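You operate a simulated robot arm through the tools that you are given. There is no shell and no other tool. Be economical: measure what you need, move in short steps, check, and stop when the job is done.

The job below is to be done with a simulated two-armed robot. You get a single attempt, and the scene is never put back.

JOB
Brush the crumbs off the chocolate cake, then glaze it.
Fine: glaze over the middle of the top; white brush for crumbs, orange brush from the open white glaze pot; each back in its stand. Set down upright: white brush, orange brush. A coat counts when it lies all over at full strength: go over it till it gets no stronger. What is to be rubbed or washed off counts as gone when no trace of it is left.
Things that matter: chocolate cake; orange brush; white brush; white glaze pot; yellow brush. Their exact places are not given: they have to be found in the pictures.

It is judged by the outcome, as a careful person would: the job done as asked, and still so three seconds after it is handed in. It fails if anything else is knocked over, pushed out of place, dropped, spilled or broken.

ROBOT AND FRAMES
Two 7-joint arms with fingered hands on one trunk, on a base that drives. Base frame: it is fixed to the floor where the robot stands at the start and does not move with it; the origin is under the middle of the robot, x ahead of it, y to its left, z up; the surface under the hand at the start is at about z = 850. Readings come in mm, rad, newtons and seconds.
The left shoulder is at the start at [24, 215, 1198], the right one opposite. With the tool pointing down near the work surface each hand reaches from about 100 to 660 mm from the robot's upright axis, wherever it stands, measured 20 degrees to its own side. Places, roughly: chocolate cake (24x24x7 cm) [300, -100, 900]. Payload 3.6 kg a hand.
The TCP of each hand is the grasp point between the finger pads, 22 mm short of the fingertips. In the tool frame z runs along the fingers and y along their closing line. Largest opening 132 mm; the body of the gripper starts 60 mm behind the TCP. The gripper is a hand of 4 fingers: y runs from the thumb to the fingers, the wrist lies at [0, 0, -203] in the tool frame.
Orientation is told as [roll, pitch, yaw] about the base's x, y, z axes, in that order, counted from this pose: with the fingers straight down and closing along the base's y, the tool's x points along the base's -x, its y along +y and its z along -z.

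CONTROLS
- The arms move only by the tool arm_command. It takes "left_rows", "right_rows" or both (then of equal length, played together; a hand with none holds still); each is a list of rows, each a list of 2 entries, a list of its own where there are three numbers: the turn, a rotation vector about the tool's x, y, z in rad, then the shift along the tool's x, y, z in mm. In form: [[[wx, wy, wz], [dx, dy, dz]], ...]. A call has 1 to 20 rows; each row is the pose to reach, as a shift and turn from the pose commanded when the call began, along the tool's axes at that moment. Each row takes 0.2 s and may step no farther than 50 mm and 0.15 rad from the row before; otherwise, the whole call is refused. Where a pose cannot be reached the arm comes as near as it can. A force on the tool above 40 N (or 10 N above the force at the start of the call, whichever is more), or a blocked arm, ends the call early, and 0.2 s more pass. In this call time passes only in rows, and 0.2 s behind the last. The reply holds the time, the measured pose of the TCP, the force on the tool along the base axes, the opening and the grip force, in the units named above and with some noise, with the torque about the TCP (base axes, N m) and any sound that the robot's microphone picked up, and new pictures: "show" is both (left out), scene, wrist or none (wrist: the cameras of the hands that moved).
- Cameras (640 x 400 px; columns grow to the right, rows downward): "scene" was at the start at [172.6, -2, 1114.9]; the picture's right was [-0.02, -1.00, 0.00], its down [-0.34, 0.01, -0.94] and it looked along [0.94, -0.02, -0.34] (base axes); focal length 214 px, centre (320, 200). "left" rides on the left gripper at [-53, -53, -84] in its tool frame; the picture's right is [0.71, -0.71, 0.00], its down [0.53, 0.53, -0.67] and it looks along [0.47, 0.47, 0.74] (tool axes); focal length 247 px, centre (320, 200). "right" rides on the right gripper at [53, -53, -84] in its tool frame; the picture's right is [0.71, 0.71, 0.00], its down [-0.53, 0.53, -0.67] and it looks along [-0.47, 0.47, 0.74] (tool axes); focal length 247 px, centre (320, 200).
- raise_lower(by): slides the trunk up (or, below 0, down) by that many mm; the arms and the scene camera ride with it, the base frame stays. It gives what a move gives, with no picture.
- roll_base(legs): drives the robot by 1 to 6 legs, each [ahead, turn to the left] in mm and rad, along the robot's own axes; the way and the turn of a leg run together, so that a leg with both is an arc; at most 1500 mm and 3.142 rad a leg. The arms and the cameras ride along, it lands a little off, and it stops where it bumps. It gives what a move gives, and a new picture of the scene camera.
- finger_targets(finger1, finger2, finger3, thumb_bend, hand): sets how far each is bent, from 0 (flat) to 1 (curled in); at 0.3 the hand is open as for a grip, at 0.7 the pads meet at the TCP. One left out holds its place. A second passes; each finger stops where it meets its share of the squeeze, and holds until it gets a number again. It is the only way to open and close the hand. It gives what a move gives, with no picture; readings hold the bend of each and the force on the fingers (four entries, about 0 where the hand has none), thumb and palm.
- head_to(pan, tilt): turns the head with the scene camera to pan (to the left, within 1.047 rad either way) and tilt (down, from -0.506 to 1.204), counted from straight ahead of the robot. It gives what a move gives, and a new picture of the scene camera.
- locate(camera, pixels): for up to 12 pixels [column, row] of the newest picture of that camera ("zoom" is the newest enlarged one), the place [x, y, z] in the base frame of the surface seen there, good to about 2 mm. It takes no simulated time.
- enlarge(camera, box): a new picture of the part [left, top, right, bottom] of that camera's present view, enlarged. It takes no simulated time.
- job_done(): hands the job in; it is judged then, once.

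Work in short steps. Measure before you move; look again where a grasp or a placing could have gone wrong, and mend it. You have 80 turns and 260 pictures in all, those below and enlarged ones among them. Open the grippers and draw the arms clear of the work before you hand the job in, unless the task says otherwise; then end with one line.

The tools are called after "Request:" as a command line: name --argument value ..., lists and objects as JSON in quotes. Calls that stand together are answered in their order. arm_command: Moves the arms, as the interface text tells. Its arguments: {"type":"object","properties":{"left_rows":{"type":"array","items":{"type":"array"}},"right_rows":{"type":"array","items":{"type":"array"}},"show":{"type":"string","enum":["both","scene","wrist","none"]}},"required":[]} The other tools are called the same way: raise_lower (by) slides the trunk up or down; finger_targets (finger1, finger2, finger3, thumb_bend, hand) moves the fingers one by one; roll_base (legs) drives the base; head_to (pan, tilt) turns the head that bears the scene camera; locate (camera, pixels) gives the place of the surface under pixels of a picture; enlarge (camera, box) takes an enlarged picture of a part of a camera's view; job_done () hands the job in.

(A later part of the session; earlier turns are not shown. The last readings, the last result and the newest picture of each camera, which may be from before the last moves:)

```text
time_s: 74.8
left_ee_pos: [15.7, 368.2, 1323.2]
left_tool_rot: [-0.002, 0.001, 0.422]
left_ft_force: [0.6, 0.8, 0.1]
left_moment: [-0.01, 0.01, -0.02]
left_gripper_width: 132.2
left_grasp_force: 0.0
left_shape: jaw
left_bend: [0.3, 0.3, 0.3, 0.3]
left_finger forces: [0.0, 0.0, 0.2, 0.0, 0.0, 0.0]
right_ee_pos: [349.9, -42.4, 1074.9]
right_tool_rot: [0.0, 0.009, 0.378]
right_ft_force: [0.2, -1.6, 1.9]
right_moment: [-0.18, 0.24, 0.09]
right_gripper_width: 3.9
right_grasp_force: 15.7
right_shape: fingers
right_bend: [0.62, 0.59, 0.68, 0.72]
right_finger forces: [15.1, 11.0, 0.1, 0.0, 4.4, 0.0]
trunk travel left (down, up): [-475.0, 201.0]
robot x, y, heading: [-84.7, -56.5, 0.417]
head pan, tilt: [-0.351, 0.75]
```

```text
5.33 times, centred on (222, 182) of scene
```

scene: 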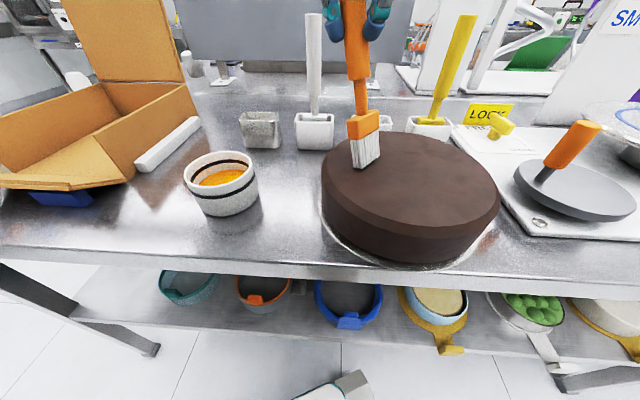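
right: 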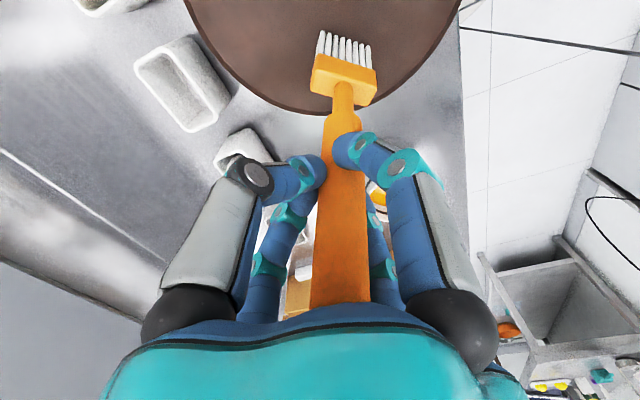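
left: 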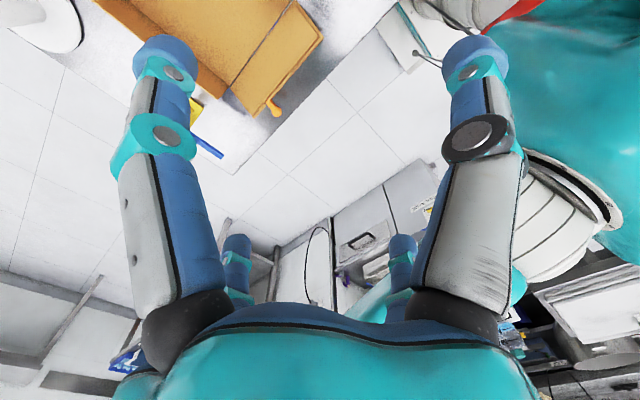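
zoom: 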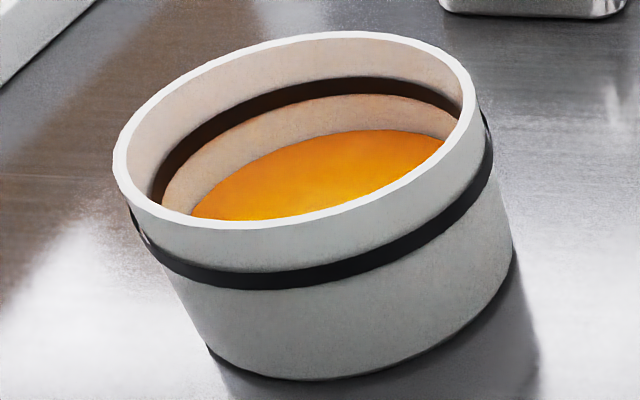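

Request:
enlarge --camera "scene" --box '[335, 100, 400, 180]'

Request:
locate --camera "scene" --pixels '[[365, 166], [371, 167], [380, 160], [386, 153], [371, 171], [390, 165], [352, 130], [385, 125], [400, 180], [430, 200], [360, 175], [410, 150]]'

```text
5.00 times, centred on (368, 140) of scene
```

zoom: 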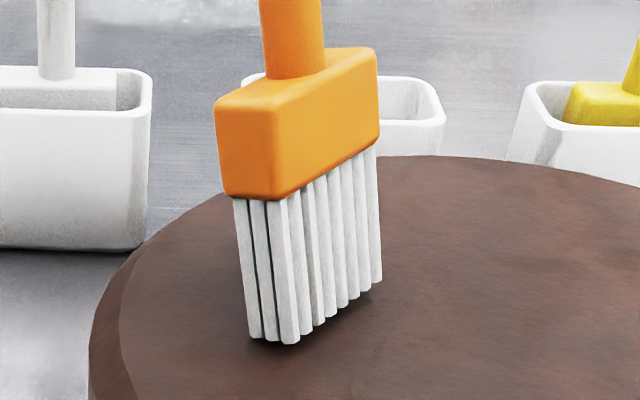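

```text
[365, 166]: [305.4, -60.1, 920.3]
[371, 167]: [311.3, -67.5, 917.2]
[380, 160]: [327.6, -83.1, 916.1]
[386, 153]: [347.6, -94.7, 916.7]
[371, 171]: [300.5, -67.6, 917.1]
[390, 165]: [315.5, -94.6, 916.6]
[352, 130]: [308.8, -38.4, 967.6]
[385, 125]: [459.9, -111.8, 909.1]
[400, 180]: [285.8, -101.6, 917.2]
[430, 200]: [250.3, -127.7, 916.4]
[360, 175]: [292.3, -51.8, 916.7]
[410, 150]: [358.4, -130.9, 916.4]
```

The brush is leaning ~0.27 rad and twisted. I right it by moving the hand back over the tip under pressure, wiggle, lift and look for a mark, to tell whether pressure or loading is the problem.

Request:
arm_command --right_rows '[[[0, 0, 0], [20, -8, 0]], [[0, 0, 0], [40, -15, 0]], [[0, 0, 0], [48, -18, 0.5]], [[0, 0, 0], [36, -13, 0.5]], [[0, 0, 0], [48, -18, 0.5]], [[0, 0, 0], [40, -15, 0.5]]]' --show "both"

Request:
enlarge --camera "scene" --box '[310, 90, 450, 220]'

```text
time_s: 76.2
left_ee_pos: [13.5, 367.8, 1323.5]
left_tool_rot: [-0.002, -0.003, 0.425]
left_ft_force: [0.5, -0.7, -0.3]
left_moment: [0.03, 0.0, -0.01]
left_gripper_width: 132.0
left_grasp_force: 0.0
left_shape: jaw
left_bend: [0.3, 0.3, 0.3, 0.3]
left_finger forces: [0.1, 0.0, 0.0, 0.0, 0.0, 0.0]
right_ee_pos: [317.5, -68.5, 1076.8]
right_tool_rot: [-0.002, 0.004, 0.378]
right_ft_force: [2.8, 0.3, 17.2]
right_moment: [0.26, 0.09, -0.07]
right_gripper_width: 3.3
right_grasp_force: 16.7
right_shape: fingers
right_bend: [0.63, 0.58, 0.71, 0.72]
right_finger forces: [11.3, 14.5, 0.1, 0.0, 7.7, 0.1]
trunk travel left (down, up): [-475.0, 201.0]
robot x, y, heading: [-82.6, -57.2, 0.424]
head pan, tilt: [-0.351, 0.75]
```

scene: 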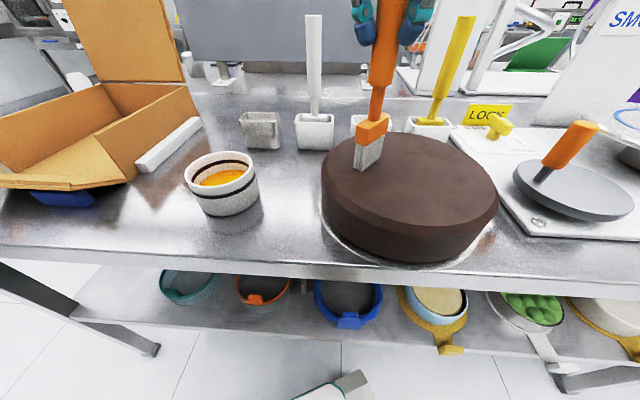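
right: 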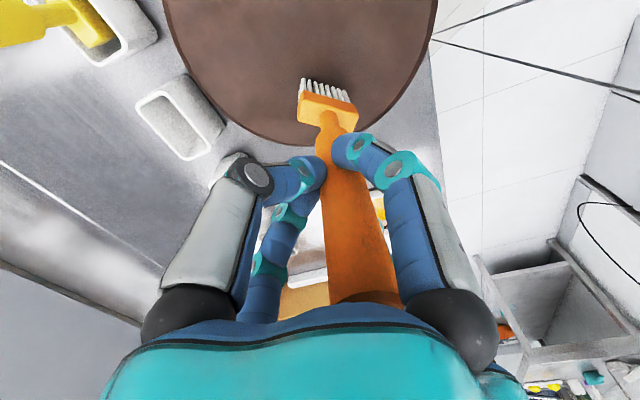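

```text
3.08 times, centred on (380, 155) of scene
```

zoom: 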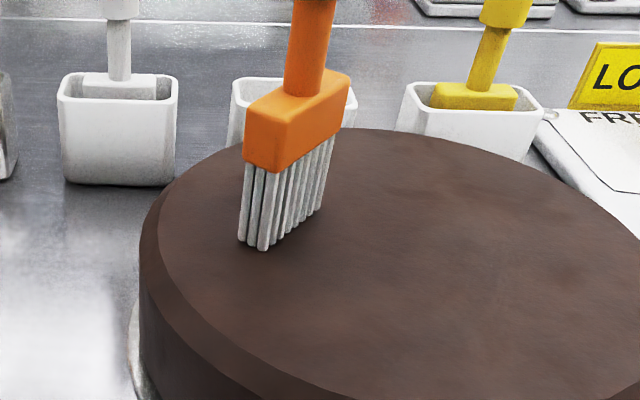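

Still no mark, so the brush is probably not loaded. I lift and go back above the pot to dip again and watch closely.

Request:
arm_command --right_rows '[[[0, 0, 0], [0, 0, -25]], [[0, 0, 0], [-5, 10, -50]], [[0, 0, 0], [-20, 50, -50]], [[0, 0, 0], [-36, 95, -50]], [[0, 0, 0], [-52, 140, -50]], [[0, 0, 0], [-65, 180, -50]], [[0, 0, 0], [-71, 200, -45]], [[0, 0, 0], [-71, 200, -40]], [[0, 0, 0], [-71, 200, -40]]]' --show "both"

Request:
enlarge --camera "scene" --box '[160, 60, 300, 230]'

```text
time_s: 78.2
left_ee_pos: [13.6, 367.2, 1324.2]
left_tool_rot: [-0.001, -0.003, 0.422]
left_ft_force: [-0.2, 0.1, 0.2]
left_moment: [0.02, -0.02, -0.01]
left_gripper_width: 132.2
left_grasp_force: 0.1
left_shape: jaw
left_bend: [0.3, 0.3, 0.3, 0.3]
left_finger forces: [0.0, 0.0, 0.0, 0.0, 0.0, 0.0]
right_ee_pos: [309.8, 142.7, 1115.4]
right_tool_rot: [0.0, 0.006, 0.38]
right_ft_force: [0.9, -0.6, -1.0]
right_moment: [-0.03, 0.02, 0.0]
right_gripper_width: 3.9
right_grasp_force: 9.6
right_shape: fingers
right_bend: [0.63, 0.58, 0.68, 0.72]
right_finger forces: [9.0, 10.3, 0.1, 0.1, 0.0, 0.1]
trunk travel left (down, up): [-475.0, 201.0]
robot x, y, heading: [-85.8, -56.9, 0.423]
head pan, tilt: [-0.351, 0.75]
```

scene: 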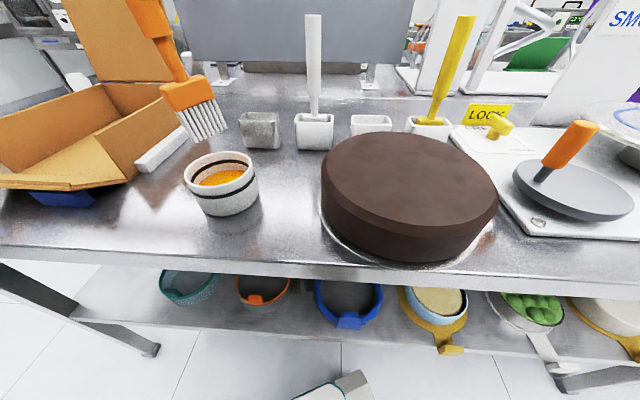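
right: 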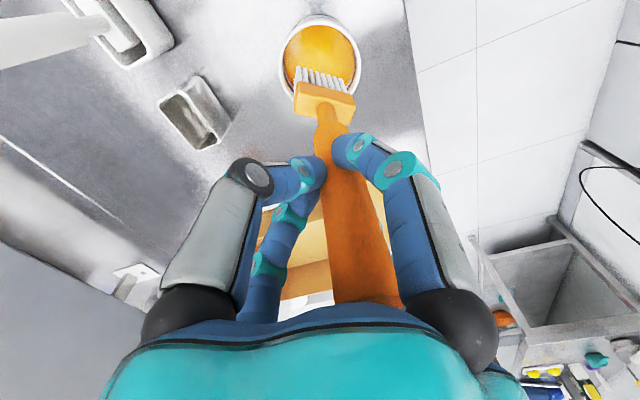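

```text
2.35 times, centred on (230, 145) of scene
```

zoom: 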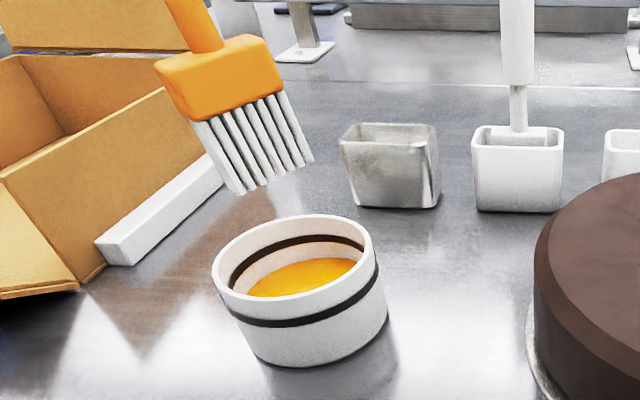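

Thumb force reads 0, so the grip is poor. I re-issue the squeeze before anything else.

Request:
finger_targets --hand "right" --finger1 0.75 --finger2 0.75 --finger3 0.75 --thumb_bend 0.8

Request:
enlarge --camera "right" --box '[0, 0, 640, 400]'

Request:
enlarge --camera "scene" --box '[100, 0, 280, 220]'

```text
time_s: 79.2
left_ee_pos: [13.9, 367.6, 1323.4]
left_tool_rot: [-0.002, -0.001, 0.423]
left_ft_force: [0.1, -0.5, 0.4]
left_moment: [-0.01, 0.0, 0.02]
left_gripper_width: 132.2
left_grasp_force: 0.1
left_shape: jaw
left_bend: [0.3, 0.3, 0.3, 0.3]
left_finger forces: [0.0, 0.1, 0.0, 0.0, 0.0, 0.1]
right_ee_pos: [309.3, 142.4, 1115.3]
right_tool_rot: [-0.002, 0.004, 0.379]
right_ft_force: [0.2, -0.9, 0.1]
right_moment: [-0.02, 0.02, -0.01]
right_gripper_width: 2.2
right_grasp_force: 7.8
right_shape: fingers
right_bend: [0.64, 0.58, 0.72, 0.74]
right_finger forces: [6.7, 8.3, 0.0, 0.0, 0.0, 0.1]
trunk travel left (down, up): [-475.0, 201.0]
robot x, y, heading: [-87.2, -59.3, 0.422]
head pan, tilt: [-0.351, 0.75]
```

```text
1.00 times, centred on (320, 200) of right (not enlarged: the box is as wide or as high as the picture)
```

zoom: 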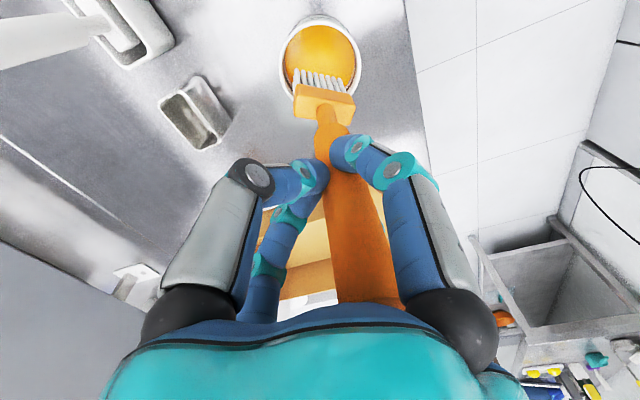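

```text
1.82 times, centred on (190, 110) of scene
```

zoom: 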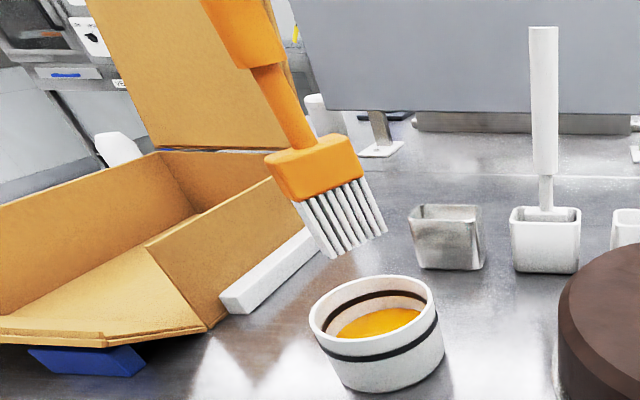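

The thumb slipped beside the handle: precarious. I'll return the brush to its cup and regrasp. First measure its pose.

Request:
locate --camera "zoom" --pixels '[[333, 256], [385, 230], [298, 202], [300, 190], [358, 180], [345, 135], [268, 160], [300, 140], [290, 100], [270, 70], [240, 30], [383, 232]]'

Request:
locate --camera "right" --pixels '[[296, 110], [350, 122], [355, 105], [300, 90], [296, 80], [345, 88], [325, 110], [330, 145], [350, 200], [355, 250], [370, 295]]'

```text
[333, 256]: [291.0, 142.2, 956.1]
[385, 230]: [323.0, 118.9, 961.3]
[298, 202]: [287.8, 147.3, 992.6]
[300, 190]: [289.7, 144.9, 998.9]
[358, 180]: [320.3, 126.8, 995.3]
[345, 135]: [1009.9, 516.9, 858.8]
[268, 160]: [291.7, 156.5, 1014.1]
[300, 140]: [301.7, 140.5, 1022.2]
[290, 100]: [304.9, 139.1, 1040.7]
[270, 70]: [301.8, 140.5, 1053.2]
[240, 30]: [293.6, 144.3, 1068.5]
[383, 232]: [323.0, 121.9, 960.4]
```

```text
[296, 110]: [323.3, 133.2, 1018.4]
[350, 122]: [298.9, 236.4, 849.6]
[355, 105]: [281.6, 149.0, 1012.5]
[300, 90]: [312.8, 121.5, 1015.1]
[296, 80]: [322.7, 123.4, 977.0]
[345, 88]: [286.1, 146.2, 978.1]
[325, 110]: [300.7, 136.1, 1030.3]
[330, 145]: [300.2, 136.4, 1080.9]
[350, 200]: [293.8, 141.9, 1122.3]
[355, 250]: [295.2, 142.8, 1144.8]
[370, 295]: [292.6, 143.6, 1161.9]
```

The brush is yawed ≈54° and leans ≈0.1. I carry it gently to above its cup while turning the hand −0.95 rad and correcting the lean.

Request:
arm_command --right_rows '[[[-0.005, 0, 0.05], [0, 0, -12]], [[-0.015, 0.001, 0.16], [3, -15, -25]], [[-0.03, 0.003, 0.29], [9, -45, -25]], [[-0.044, 0.004, 0.42], [15, -78, -25]], [[-0.058, 0.006, 0.55], [22, -110, -25]], [[-0.072, 0.007, 0.68], [29, -142, -25]], [[-0.087, 0.008, 0.81], [36, -174, -25]], [[-0.104, 0.01, 0.95], [38, -204, -25]], [[-0.104, 0.01, 0.95], [18, -224, -25]], [[-0.104, 0.01, 0.95], [-4, -241, -25]], [[-0.104, 0.01, 0.95], [-26, -258, -25]], [[-0.104, 0.01, 0.95], [-47, -275, -25]], [[-0.104, 0.01, 0.95], [-65, -289, -25]], [[-0.104, 0.01, 0.95], [-65, -289, -25]]]' --show "both"

Request:
enlarge --camera "scene" --box '[290, 0, 450, 160]'

```text
time_s: 82.2
left_ee_pos: [13.2, 367.4, 1325.3]
left_tool_rot: [0.001, -0.002, 0.422]
left_ft_force: [-0.7, 0.4, 0.3]
left_moment: [-0.01, -0.01, 0.0]
left_gripper_width: 132.1
left_grasp_force: 0.0
left_shape: jaw
left_bend: [0.3, 0.3, 0.3, 0.3]
left_finger forces: [0.0, 0.0, 0.0, 0.0, 0.0, 0.1]
right_ee_pos: [476.6, -102.1, 1142.0]
right_tool_rot: [0.08, 0.057, -0.572]
right_ft_force: [0.1, -0.6, -0.2]
right_moment: [-0.03, 0.01, 0.0]
right_gripper_width: 1.9
right_grasp_force: 7.3
right_shape: fingers
right_bend: [0.64, 0.57, 0.72, 0.75]
right_finger forces: [6.4, 8.2, 0.1, 0.0, 0.0, 0.0]
right hand out of reach, approached as far as the arm can: row 8, 9, 10, 11
trunk travel left (down, up): [-475.0, 201.0]
robot x, y, heading: [-89.1, -54.7, 0.422]
head pan, tilt: [-0.351, 0.75]
```

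scene: 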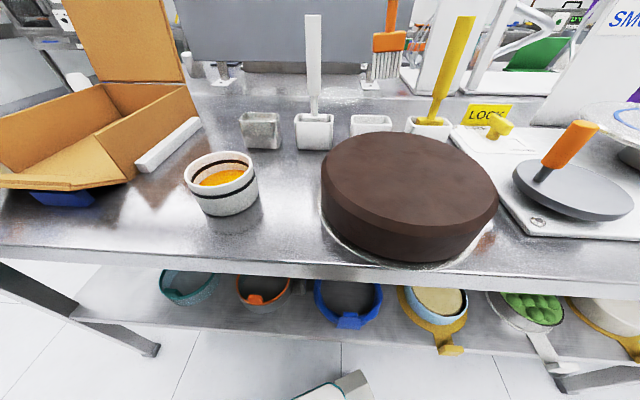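
right: 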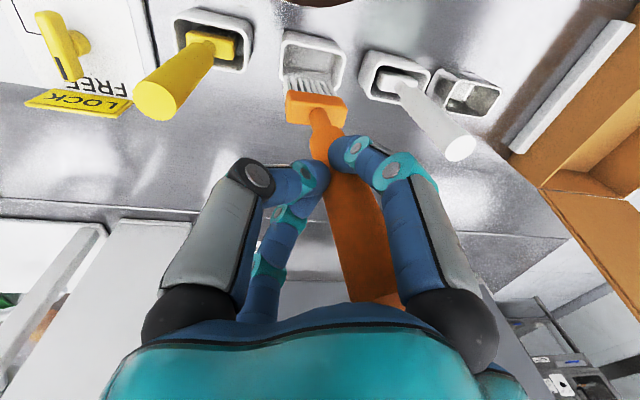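

```text
2.50 times, centred on (370, 80) of scene
```

zoom: 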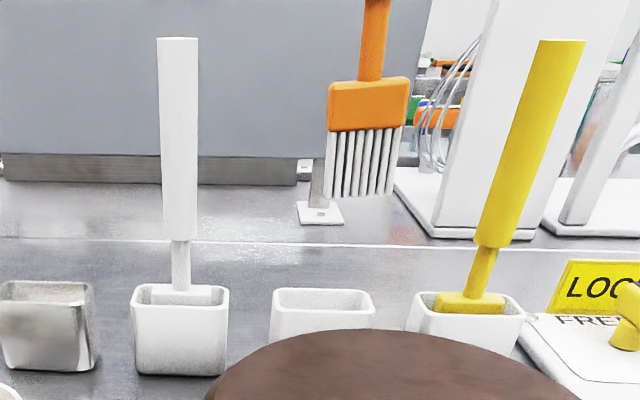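

Request:
locate --camera "zoom" --pixels '[[328, 195], [360, 195], [386, 195], [332, 128], [402, 124], [330, 90], [405, 82], [370, 60], [275, 310], [372, 308], [280, 290], [370, 292]]'

Request:
locate --camera "right" --pixels '[[286, 118], [345, 128], [344, 102], [288, 96], [286, 76], [330, 85], [320, 115], [325, 150], [355, 220], [375, 290]]'

```text
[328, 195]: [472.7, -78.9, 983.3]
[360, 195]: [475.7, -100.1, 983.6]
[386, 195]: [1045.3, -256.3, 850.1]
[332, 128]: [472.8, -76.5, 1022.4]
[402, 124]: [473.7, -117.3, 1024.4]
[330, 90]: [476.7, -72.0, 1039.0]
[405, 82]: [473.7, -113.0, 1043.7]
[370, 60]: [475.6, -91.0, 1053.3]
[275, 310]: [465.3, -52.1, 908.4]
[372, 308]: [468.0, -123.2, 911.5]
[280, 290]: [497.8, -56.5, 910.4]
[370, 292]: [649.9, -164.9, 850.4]
```

```text
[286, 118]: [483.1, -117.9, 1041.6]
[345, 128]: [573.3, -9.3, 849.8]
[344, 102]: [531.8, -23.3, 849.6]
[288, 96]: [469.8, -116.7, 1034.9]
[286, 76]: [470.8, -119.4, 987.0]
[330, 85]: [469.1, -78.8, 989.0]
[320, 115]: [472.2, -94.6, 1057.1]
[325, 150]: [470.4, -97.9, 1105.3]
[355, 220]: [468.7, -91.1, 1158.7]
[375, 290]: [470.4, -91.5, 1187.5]
```

Yaw is right; the tip still leans ≈0.09 to −y. I correct that, centre on the cup (480,−88), and lower to just above the rim.

Request:
arm_command --right_rows '[[[-0.04, 0.025, 0], [-1, -1.5, 0]], [[-0.076, 0.049, 0], [-1.6, -2.5, 0]], [[-0.076, 0.049, 0], [-2.7, -4.2, 20]], [[-0.076, 0.049, 0], [-3.8, -5.8, 40]], [[-0.076, 0.049, 0], [-4.6, -7, 55]], [[-0.076, 0.049, 0], [-4.6, -7, 55]]]' --show "both"

Request:
enlarge --camera "scene" --box '[290, 0, 450, 160]'

```text
time_s: 83.6
left_ee_pos: [14.3, 367.0, 1324.3]
left_tool_rot: [-0.001, -0.003, 0.422]
left_ft_force: [0.4, -0.4, -0.7]
left_moment: [0.05, 0.01, 0.02]
left_gripper_width: 132.1
left_grasp_force: 0.0
left_shape: jaw
left_bend: [0.3, 0.3, 0.3, 0.3]
left_finger forces: [0.1, 0.0, 0.0, 0.0, 0.1, 0.0]
right_ee_pos: [474.7, -106.4, 1085.7]
right_tool_rot: [0.157, 0.107, -0.563]
right_ft_force: [-0.6, 0.0, -1.2]
right_moment: [-0.03, 0.02, -0.02]
right_gripper_width: 1.7
right_grasp_force: 6.8
right_shape: fingers
right_bend: [0.65, 0.57, 0.72, 0.75]
right_finger forces: [6.4, 8.1, 0.0, 0.0, 0.0, 0.1]
trunk travel left (down, up): [-475.0, 201.0]
robot x, y, heading: [-87.4, -59.1, 0.426]
head pan, tilt: [-0.351, 0.75]
```

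scene: 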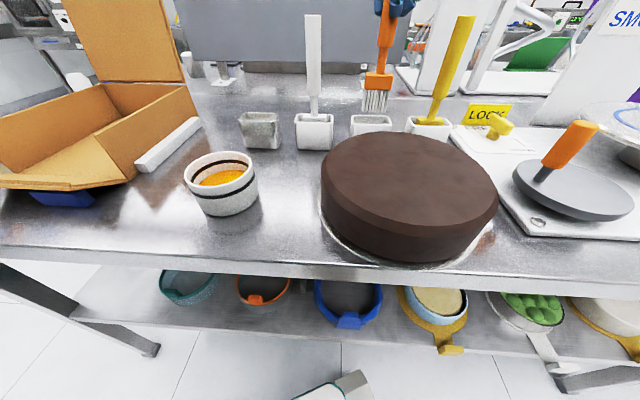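
right: 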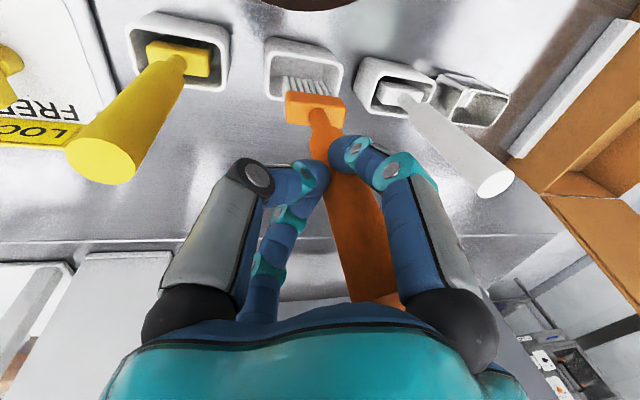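

```text
2.50 times, centred on (370, 80) of scene
```

zoom: 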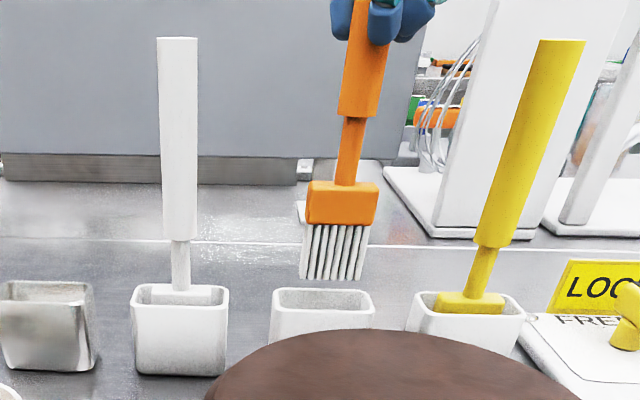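

Request:
locate --camera "zoom" --pixels '[[302, 276], [330, 278], [360, 276], [310, 220], [373, 222], [310, 186], [376, 187], [348, 150], [362, 90], [368, 40], [275, 300], [372, 300]]'

```text
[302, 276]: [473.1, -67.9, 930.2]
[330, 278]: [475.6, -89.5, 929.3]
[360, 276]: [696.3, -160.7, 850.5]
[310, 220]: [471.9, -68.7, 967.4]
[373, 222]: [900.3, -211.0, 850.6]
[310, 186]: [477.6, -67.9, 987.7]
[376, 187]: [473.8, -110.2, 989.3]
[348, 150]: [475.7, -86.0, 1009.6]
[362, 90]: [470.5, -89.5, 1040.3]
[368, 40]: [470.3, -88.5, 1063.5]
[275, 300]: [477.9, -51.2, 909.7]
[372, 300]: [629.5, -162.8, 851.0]
```

Vertical and centred (y≈−88). I lower vertically 68 mm into the cup.

Request:
arm_command --right_rows '[[[0, 0, 0], [-2.2, -3.1, 20]], [[0, 0, 0], [-4.3, -6.2, 40]], [[0, 0, 0], [-6, -8.6, 55]], [[0, 0, 0], [-6.8, -9.7, 62]], [[0, 0, 0], [-7.2, -10.3, 66]], [[0, 0, 0], [-7.5, -10.7, 68.5]]]' --show "both"

Request:
enlarge --camera "scene" --box '[290, 0, 450, 160]'

```text
time_s: 85.0
left_ee_pos: [13.8, 367.0, 1323.7]
left_tool_rot: [-0.002, -0.002, 0.424]
left_ft_force: [-0.3, -0.4, -0.5]
left_moment: [-0.01, -0.01, -0.01]
left_gripper_width: 132.0
left_grasp_force: 0.0
left_shape: jaw
left_bend: [0.3, 0.3, 0.3, 0.3]
left_finger forces: [0.1, 0.0, 0.1, 0.0, 0.0, 0.1]
right_ee_pos: [476.9, -105.8, 1013.8]
right_tool_rot: [0.158, 0.107, -0.565]
right_ft_force: [-0.5, 0.6, -1.4]
right_moment: [-0.04, 0.01, -0.02]
right_gripper_width: 1.8
right_grasp_force: 6.9
right_shape: fingers
right_bend: [0.65, 0.57, 0.72, 0.75]
right_finger forces: [6.4, 8.2, 0.0, 0.1, 0.0, 0.0]
trunk travel left (down, up): [-475.0, 201.0]
robot x, y, heading: [-84.2, -56.7, 0.426]
head pan, tilt: [-0.351, 0.75]
```

scene: 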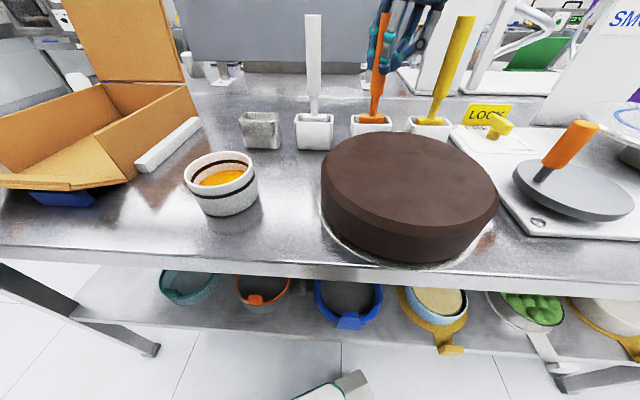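
right: 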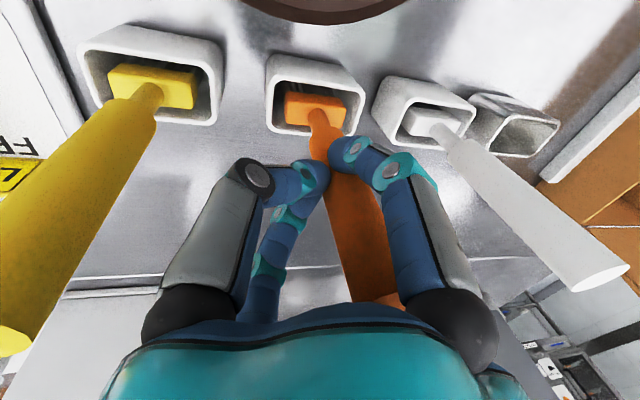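

```text
2.50 times, centred on (370, 80) of scene
```

zoom: 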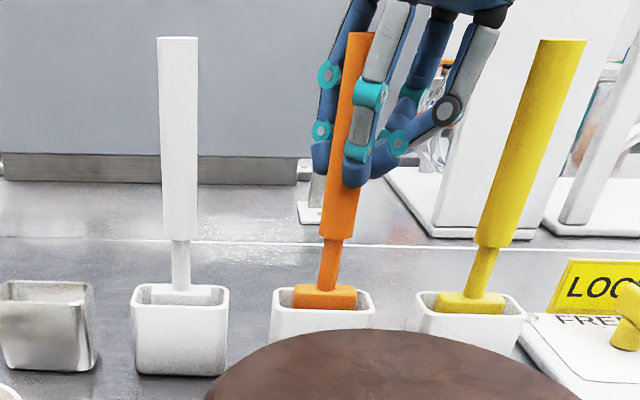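

Seated next to the same level as the others. I open the hand.

Request:
finger_targets --hand "right" --finger1 0.42 --finger2 0.42 --finger3 0.42 --thumb_bend 0.42

Request:
enlarge --camera "scene" --box '[290, 0, 450, 160]'

Request:
enlarge --camera "right" --box '[0, 0, 640, 400]'

```text
time_s: 86.0
left_ee_pos: [14.0, 365.1, 1322.8]
left_tool_rot: [-0.002, -0.001, 0.423]
left_ft_force: [0.1, 0.5, 0.2]
left_moment: [-0.01, -0.01, 0.03]
left_gripper_width: 131.9
left_grasp_force: 0.0
left_shape: jaw
left_bend: [0.3, 0.3, 0.3, 0.3]
left_finger forces: [0.0, 0.0, 0.0, 0.0, 0.0, 0.1]
right_ee_pos: [476.9, -105.2, 1016.4]
right_tool_rot: [0.157, 0.107, -0.565]
right_ft_force: [0.5, -0.3, 0.4]
right_moment: [-0.02, 0.03, 0.02]
right_gripper_width: 59.5
right_grasp_force: 0.0
right_shape: fingers
right_bend: [0.42, 0.42, 0.42, 0.42]
right_finger forces: [0.1, 0.1, 0.0, 0.0, 0.0, 0.1]
trunk travel left (down, up): [-475.0, 201.0]
robot x, y, heading: [-84.7, -58.7, 0.423]
head pan, tilt: [-0.351, 0.75]
```

```text
2.50 times, centred on (370, 80) of scene
```

zoom: 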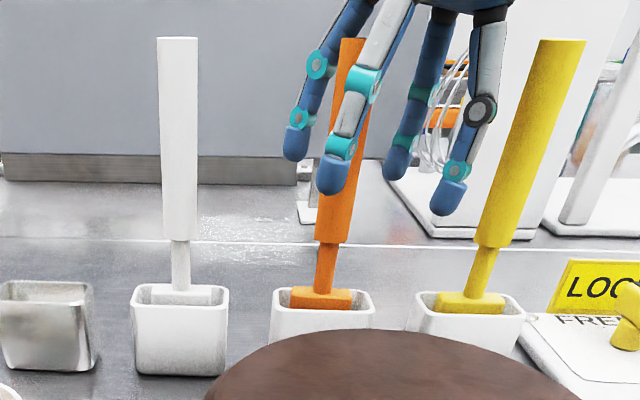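

```text
1.00 times, centred on (320, 200) of right (not enlarged: the box is as wide or as high as the picture)
```

zoom: 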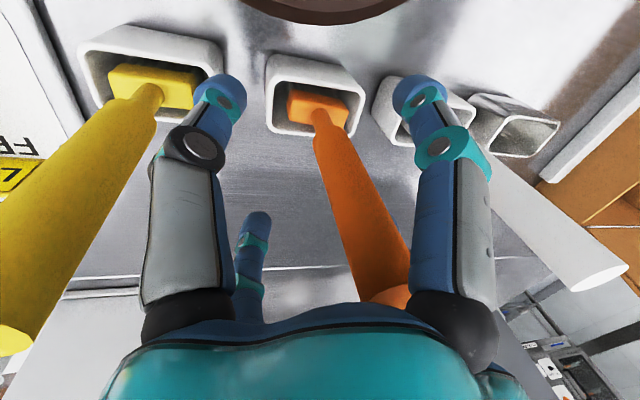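

Brush stands free and upright. I withdraw vertically and straighten the hand above it.

Request:
arm_command --right_rows '[[[0, 0, 0], [2.1, 3.1, -20]], [[0, 0, 0], [5.3, 7.8, -49]], [[0, 0, 0], [9.1, 13.2, -83]], [[0, 0, 0], [12.8, 18.6, -118]], [[0, 0, 0], [14.4, 21, -132]], [[0.04, -0.012, -0.12], [16, 24, -130]], [[0.08, -0.025, -0.25], [18, 27, -128]], [[0.12, -0.04, -0.38], [20, 30, -126]], [[0.155, -0.05, -0.5], [22, 33, -125]], [[0.183, -0.06, -0.573], [23, 34.6, -124]], [[0.183, -0.06, -0.573], [23, 34.6, -124]]]' --show "both"

Request:
finger_targets --hand "right" --finger1 0.45 --finger2 0.45 --finger3 0.45 --thumb_bend 0.45

```text
time_s: 88.4
left_ee_pos: [14.7, 366.5, 1325.0]
left_tool_rot: [-0.003, -0.001, 0.422]
left_ft_force: [0.2, 0.0, 0.6]
left_moment: [-0.02, -0.01, 0.02]
left_gripper_width: 131.7
left_grasp_force: 0.1
left_shape: jaw
left_bend: [0.3, 0.3, 0.3, 0.3]
left_finger forces: [0.0, 0.0, 0.0, 0.1, 0.1, 0.1]
right_ee_pos: [477.1, -88.5, 1145.5]
right_tool_rot: [-0.001, -0.003, 0.004]
right_ft_force: [-0.3, -0.4, -0.8]
right_moment: [-0.03, -0.04, 0.0]
right_gripper_width: 59.5
right_grasp_force: 0.0
right_shape: fingers
right_bend: [0.42, 0.42, 0.42, 0.42]
right_finger forces: [0.1, 0.0, 0.0, 0.0, 0.0, 0.0]
trunk travel left (down, up): [-475.0, 201.0]
robot x, y, heading: [-81.8, -53.5, 0.421]
head pan, tilt: [-0.351, 0.75]
```

scene: 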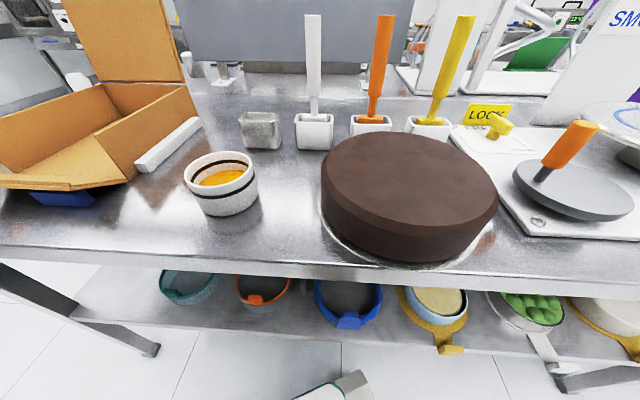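
right: 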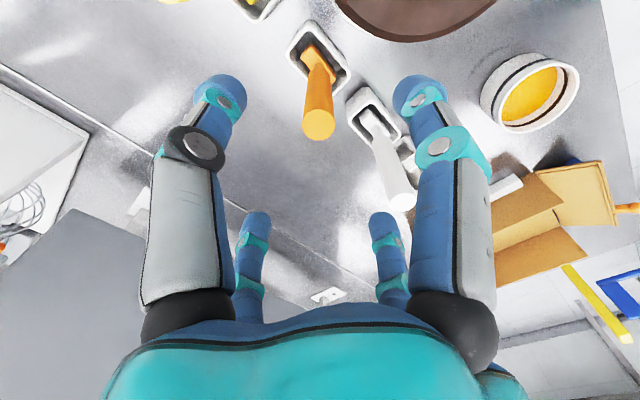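

```text
time_s: 89.4
left_ee_pos: [14.3, 366.7, 1324.6]
left_tool_rot: [-0.001, -0.002, 0.423]
left_ft_force: [-0.2, -0.2, -0.4]
left_moment: [0.01, -0.01, 0.01]
left_gripper_width: 131.9
left_grasp_force: 0.1
left_shape: jaw
left_bend: [0.3, 0.3, 0.3, 0.3]
left_finger forces: [0.1, 0.0, 0.0, 0.0, 0.0, 0.0]
right_ee_pos: [476.4, -88.0, 1144.9]
right_tool_rot: [-0.002, 0.0, 0.003]
right_ft_force: [-0.2, 0.7, -0.1]
right_moment: [-0.07, 0.0, 0.02]
right_gripper_width: 53.5
right_grasp_force: 0.1
right_shape: fingers
right_bend: [0.45, 0.45, 0.45, 0.45]
right_finger forces: [0.0, 0.0, 0.0, 0.0, 0.0, 0.0]
trunk travel left (down, up): [-475.0, 201.0]
robot x, y, heading: [-88.5, -57.8, 0.424]
head pan, tilt: [-0.351, 0.75]
```

Request:
locate --camera "right" --pixels '[[319, 124], [308, 124], [331, 124], [319, 134], [319, 116]]'

```text
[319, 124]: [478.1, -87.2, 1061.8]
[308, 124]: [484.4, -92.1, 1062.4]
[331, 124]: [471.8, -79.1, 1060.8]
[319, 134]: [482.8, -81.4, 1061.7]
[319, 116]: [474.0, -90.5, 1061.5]
```

Handle axis (478,−86.5). I centre, descend to z≈1014 and close.

Request:
arm_command --right_rows '[[[0, 0, 0], [-1.5, 1.5, 20]], [[0, 0, 0], [-1.5, 1.5, 55]], [[0, 0, 0], [-1.5, 1.5, 85]], [[0, 0, 0], [-1.5, 1.5, 110]], [[0, 0, 0], [-1.5, 1.5, 125]], [[0, 0, 0], [-1.5, 1.5, 131]]]' --show "none"

Request:
finger_targets --hand "right" --finger1 0.75 --finger2 0.75 --finger3 0.75 --thumb_bend 0.75

Request:
enlarge --camera "right" --box '[0, 0, 640, 400]'

```text
time_s: 90.8
left_ee_pos: [14.6, 365.9, 1324.0]
left_tool_rot: [-0.002, -0.001, 0.42]
left_ft_force: [0.2, 0.8, 0.3]
left_moment: [0.0, 0.02, 0.05]
left_gripper_width: 132.1
left_grasp_force: 0.0
left_shape: jaw
left_bend: [0.3, 0.3, 0.3, 0.3]
left_finger forces: [0.1, 0.0, 0.1, 0.0, 0.0, 0.0]
right_ee_pos: [478.7, -86.5, 1012.2]
right_tool_rot: [0.001, -0.003, 0.002]
right_ft_force: [-0.4, 0.5, 0.1]
right_moment: [0.0, -0.01, 0.0]
right_gripper_width: 53.0
right_grasp_force: 0.0
right_shape: fingers
right_bend: [0.45, 0.45, 0.45, 0.45]
right_finger forces: [0.1, 0.0, 0.0, 0.0, 0.0, 0.0]
trunk travel left (down, up): [-475.0, 201.0]
robot x, y, heading: [-84.7, -57.1, 0.432]
head pan, tilt: [-0.351, 0.75]
```

```text
time_s: 91.8
left_ee_pos: [14.6, 366.5, 1323.2]
left_tool_rot: [-0.002, -0.002, 0.422]
left_ft_force: [0.8, 0.4, -0.5]
left_moment: [-0.01, 0.03, 0.01]
left_gripper_width: 132.1
left_grasp_force: 0.0
left_shape: jaw
left_bend: [0.3, 0.3, 0.3, 0.3]
left_finger forces: [0.0, 0.1, 0.0, 0.1, 0.0, 0.0]
right_ee_pos: [479.5, -87.5, 1012.8]
right_tool_rot: [-0.002, 0.0, 0.001]
right_ft_force: [0.7, 0.0, 0.2]
right_moment: [0.0, 0.0, -0.01]
right_gripper_width: 6.4
right_grasp_force: 15.3
right_shape: fingers
right_bend: [0.64, 0.63, 0.64, 0.66]
right_finger forces: [6.0, 7.2, 6.0, 0.0, 10.7, 0.0]
trunk travel left (down, up): [-475.0, 201.0]
robot x, y, heading: [-84.1, -53.8, 0.421]
head pan, tilt: [-0.351, 0.75]
```

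```text
1.00 times, centred on (320, 200) of right (not enlarged: the box is as wide or as high as the picture)
```

zoom: 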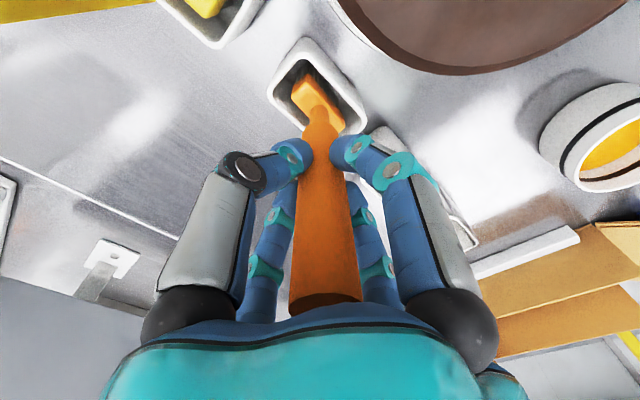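

Good grip. Again to the pot via x≈370.

Request:
arm_command --right_rows '[[[0, 0, 0], [0, 0, -15]], [[0, 0, 0], [0, 0, -50]], [[0, 0, 0], [0, 0, -90]], [[0, 0, 0], [5, 0, -122]], [[0, 0, 0], [45, 0, -130]], [[0, 0, 0], [90, 5, -130]], [[0, 0, 0], [125, 35, -130]], [[0, 0, 0], [145, 75, -130]], [[0, 0, 0], [160, 120, -130]], [[0, 0, 0], [168, 165, -130]], [[0, 0, 0], [170, 205, -130]], [[0, 0, 0], [170, 229, -115]], [[0, 0, 0], [170, 229, -90]], [[0, 0, 0], [170, 229, -75]], [[0, 0, 0], [170, 229, -75]]]' --show "both"

Request:
enlarge --camera "scene" --box '[160, 60, 300, 230]'

```text
time_s: 95.0
left_ee_pos: [14.3, 366.2, 1325.2]
left_tool_rot: [-0.002, -0.003, 0.422]
left_ft_force: [-0.3, 0.5, -0.2]
left_moment: [0.02, -0.02, 0.0]
left_gripper_width: 131.9
left_grasp_force: 0.2
left_shape: jaw
left_bend: [0.3, 0.3, 0.3, 0.3]
left_finger forces: [0.0, 0.1, 0.0, 0.0, 0.0, 0.0]
right_ee_pos: [306.8, 142.8, 1087.1]
right_tool_rot: [-0.001, 0.001, 0.003]
right_ft_force: [-0.4, 0.6, 0.3]
right_moment: [-0.02, 0.01, -0.03]
right_gripper_width: 6.2
right_grasp_force: 14.3
right_shape: fingers
right_bend: [0.64, 0.63, 0.64, 0.67]
right_finger forces: [5.8, 7.3, 6.1, 0.0, 10.4, 0.1]
trunk travel left (down, up): [-475.0, 201.0]
robot x, y, heading: [-85.6, -55.5, 0.423]
head pan, tilt: [-0.351, 0.75]
```

scene: 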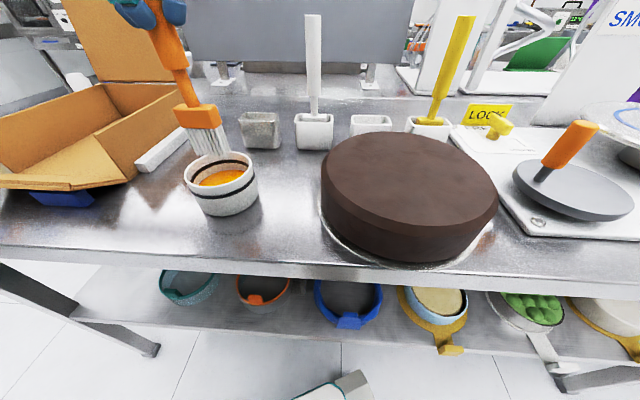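
right: 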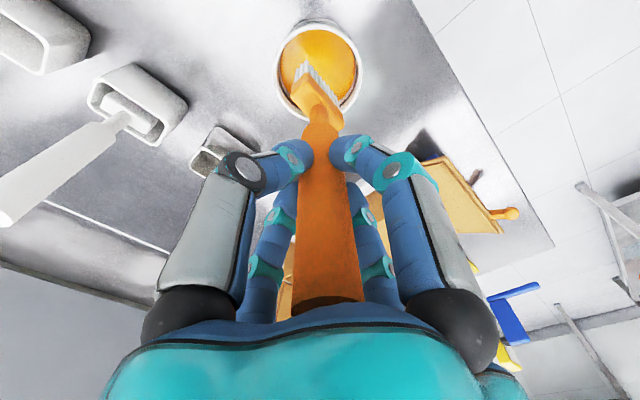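

```text
2.35 times, centred on (230, 145) of scene
```

zoom: 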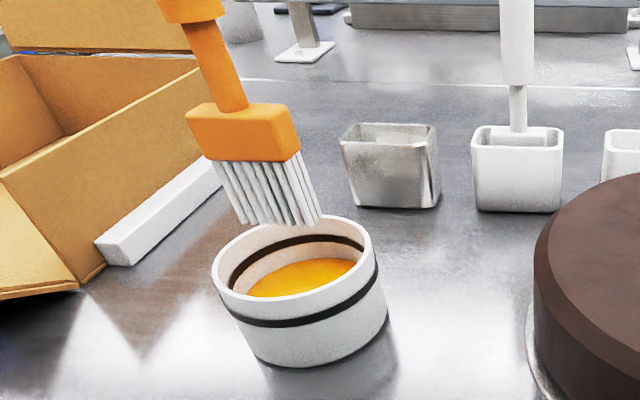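

Tip is over the pot. I go down until it touches the pot's floor lightly, swirl, and view.

Request:
arm_command --right_rows '[[[0, 0, 0], [0, 0, 25]], [[0, 0, 0], [0, 0, 50]], [[0, 0, 0], [0, 0, 65]], [[0, 0, 0], [0, 0, 70]], [[0, 0, 0], [0, 0, 73]], [[0, 0, 0], [0, 0, 75]], [[0, 0, 0], [0, 0, 76]], [[0, 0, 0], [0, 0, 77]]]' --show "both"

Request:
enlarge --camera "right" --box '[240, 0, 400, 120]'

```text
time_s: 96.8
left_ee_pos: [13.4, 366.9, 1324.2]
left_tool_rot: [-0.002, -0.004, 0.423]
left_ft_force: [-0.8, 0.1, -0.3]
left_moment: [0.0, -0.03, -0.01]
left_gripper_width: 131.9
left_grasp_force: 0.0
left_shape: jaw
left_bend: [0.3, 0.3, 0.3, 0.3]
left_finger forces: [0.0, 0.1, 0.0, 0.1, 0.0, 0.0]
right_ee_pos: [307.3, 141.9, 1011.9]
right_tool_rot: [0.003, -0.004, 0.001]
right_ft_force: [0.4, -1.2, 10.9]
right_moment: [-0.04, 0.0, -0.02]
right_gripper_width: 6.0
right_grasp_force: 17.8
right_shape: fingers
right_bend: [0.64, 0.63, 0.64, 0.67]
right_finger forces: [7.2, 8.1, 7.7, 0.0, 12.8, 0.0]
trunk travel left (down, up): [-475.0, 201.0]
robot x, y, heading: [-85.3, -54.5, 0.422]
head pan, tilt: [-0.351, 0.75]
```

scene: 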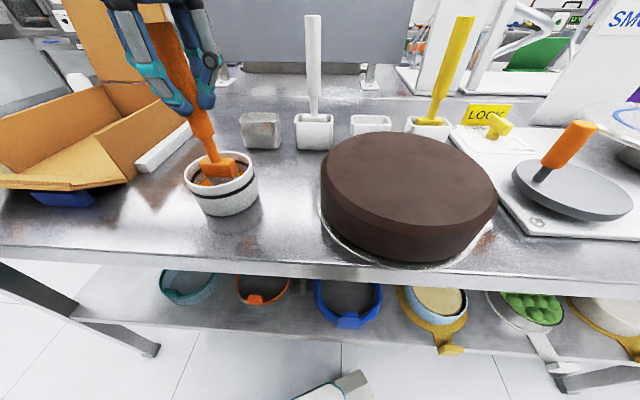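
right: 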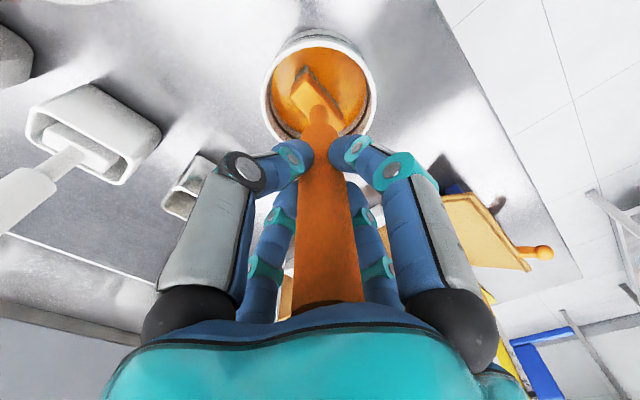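

```text
3.33 times, centred on (320, 60) of right
```

zoom: 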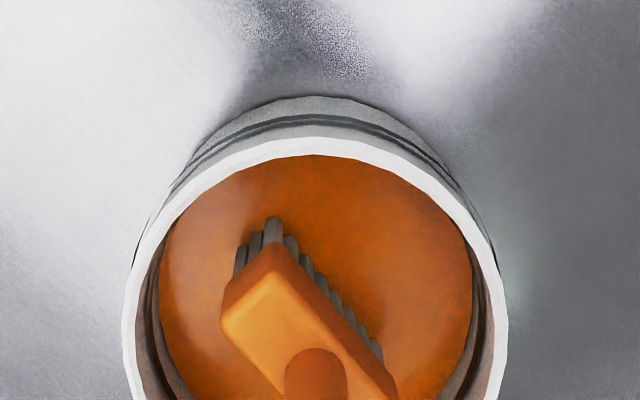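

Now the bristles are clearly sunk in the glaze, touching the floor (11 N). I ease up, swirl, and lift out to inspect the bristles.

Request:
arm_command --right_rows '[[[0, 0, 0], [0, 0, -3]], [[0, 0, 0], [6, 0, -3]], [[0, 0, 0], [-6, 0, -3]], [[0, 0, 0], [0, 6, -3]], [[0, 0, 0], [0, -6, -3]], [[0, 0, 0], [0, 0, -3]], [[0, 0, 0], [0, 0, -25]], [[0, 0, 0], [0, 0, -50]], [[0, 0, 0], [0, 0, -75]], [[0, 0, 0], [0, 0, -90]], [[0, 0, 0], [0, 0, -90]], [[0, 0, 0], [0, 0, -90]]]' --show "both"

Request:
enlarge --camera "scene" --box '[160, 60, 300, 230]'

```text
time_s: 99.4
left_ee_pos: [14.3, 365.6, 1324.7]
left_tool_rot: [-0.002, -0.003, 0.424]
left_ft_force: [0.3, 0.3, 0.5]
left_moment: [0.04, 0.0, 0.01]
left_gripper_width: 131.9
left_grasp_force: 0.0
left_shape: jaw
left_bend: [0.3, 0.3, 0.3, 0.3]
left_finger forces: [0.1, 0.0, 0.0, 0.0, 0.1, 0.0]
right_ee_pos: [306.8, 142.9, 1101.9]
right_tool_rot: [-0.001, -0.001, 0.003]
right_ft_force: [0.4, -0.7, -1.2]
right_moment: [0.04, 0.02, 0.03]
right_gripper_width: 6.2
right_grasp_force: 15.5
right_shape: fingers
right_bend: [0.64, 0.63, 0.64, 0.67]
right_finger forces: [6.2, 7.5, 6.6, 0.0, 10.3, 0.0]
trunk travel left (down, up): [-475.0, 201.0]
robot x, y, heading: [-87.9, -55.0, 0.422]
head pan, tilt: [-0.351, 0.75]
```

scene: 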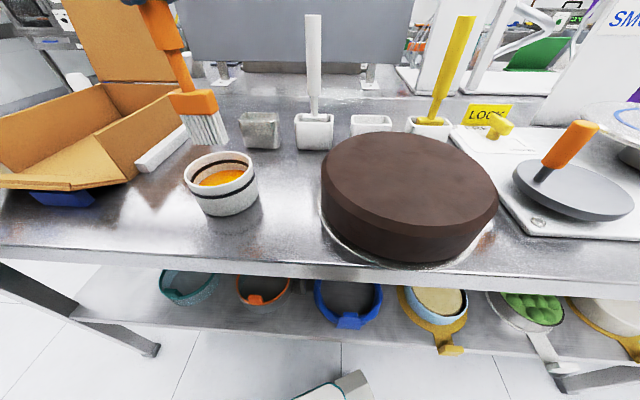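
right: 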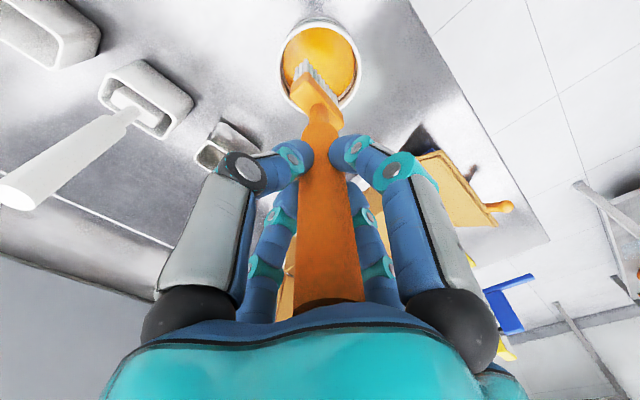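

```text
2.35 times, centred on (230, 145) of scene
```

zoom: 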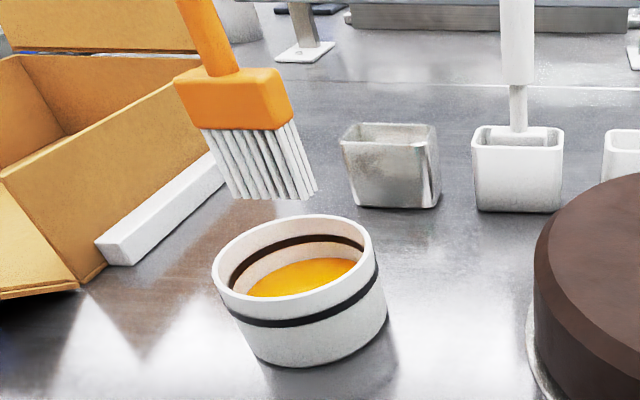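

Loading doesn't show on bristles. I go to the cake's middle and do light strokes along x through the centre line y≈−106.

Request:
arm_command --right_rows '[[[0, 0, 0], [-5, -30, 0]], [[0, 0, 0], [-14, -75, 0]], [[0, 0, 0], [-23, -120, 0]], [[0, 0, 0], [-32, -165, 0]], [[0, 0, 0], [-40, -210, 0]], [[0, 0, 0], [-47, -248, 0]], [[0, 0, 0], [-47, -248, 18]], [[0, 0, 0], [-47, -248, 27]], [[0, 0, 0], [-44, -248, 30]], [[0, 0, 0], [-20, -248, 30.5]], [[0, 0, 0], [5, -248, 31]], [[0, 0, 0], [30, -248, 31.3]], [[0, 0, 0], [55, -248, 31.6]], [[0, 0, 0], [30, -248, 31.6]], [[0, 0, 0], [5, -248, 31.3]], [[0, 0, 0], [-20, -248, 31]], [[0, 0, 0], [-47, -248, 30.5]]]' --show "both"

Request:
enlarge --camera "scene" --box '[310, 90, 510, 270]'

```text
time_s: 103.0
left_ee_pos: [12.8, 367.6, 1323.5]
left_tool_rot: [-0.002, -0.004, 0.422]
left_ft_force: [-0.2, 0.1, 0.2]
left_moment: [0.03, 0.0, -0.02]
left_gripper_width: 131.7
left_grasp_force: 0.0
left_shape: jaw
left_bend: [0.3, 0.3, 0.3, 0.3]
left_finger forces: [0.0, 0.1, 0.0, 0.1, 0.0, 0.1]
right_ee_pos: [352.4, -105.0, 1068.3]
right_tool_rot: [-0.002, 0.002, 0.001]
right_ft_force: [-3.6, -1.1, 10.9]
right_moment: [0.13, 0.95, 0.18]
right_gripper_width: 4.6
right_grasp_force: 22.3
right_shape: fingers
right_bend: [0.62, 0.61, 0.64, 0.67]
right_finger forces: [15.1, 10.1, 11.3, 0.1, 9.5, 0.0]
trunk travel left (down, up): [-475.0, 201.0]
robot x, y, heading: [-84.0, -56.9, 0.424]
head pan, tilt: [-0.351, 0.75]
```

scene: 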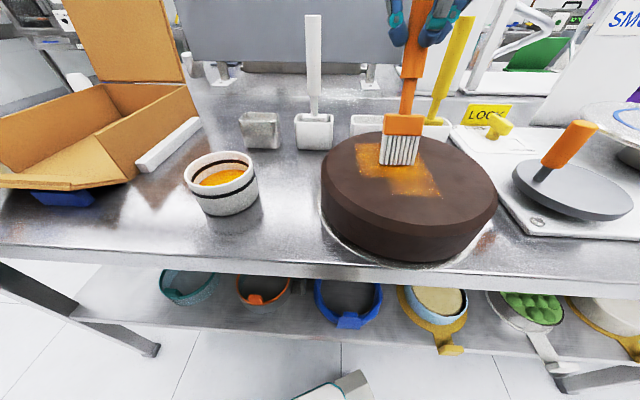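
right: 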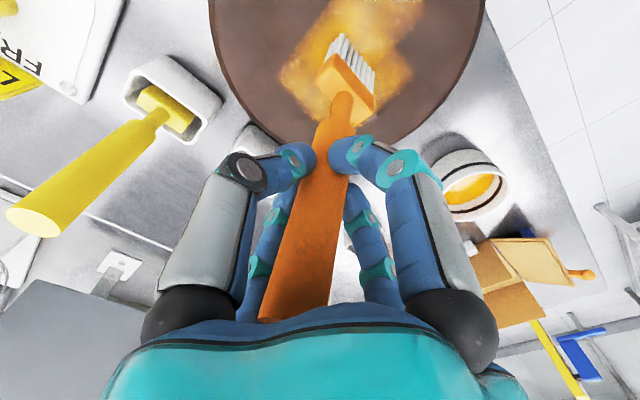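

```text
2.22 times, centred on (410, 180) of scene
```

zoom: 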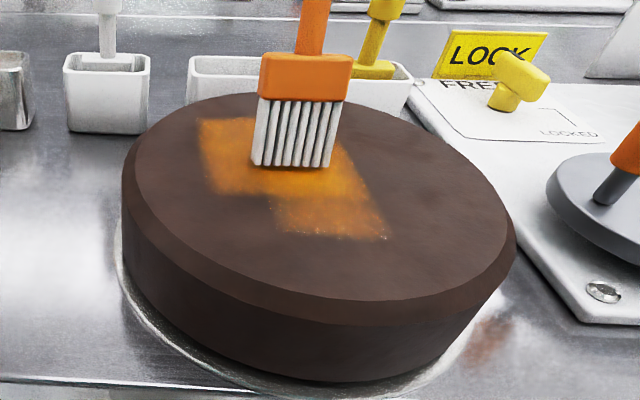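

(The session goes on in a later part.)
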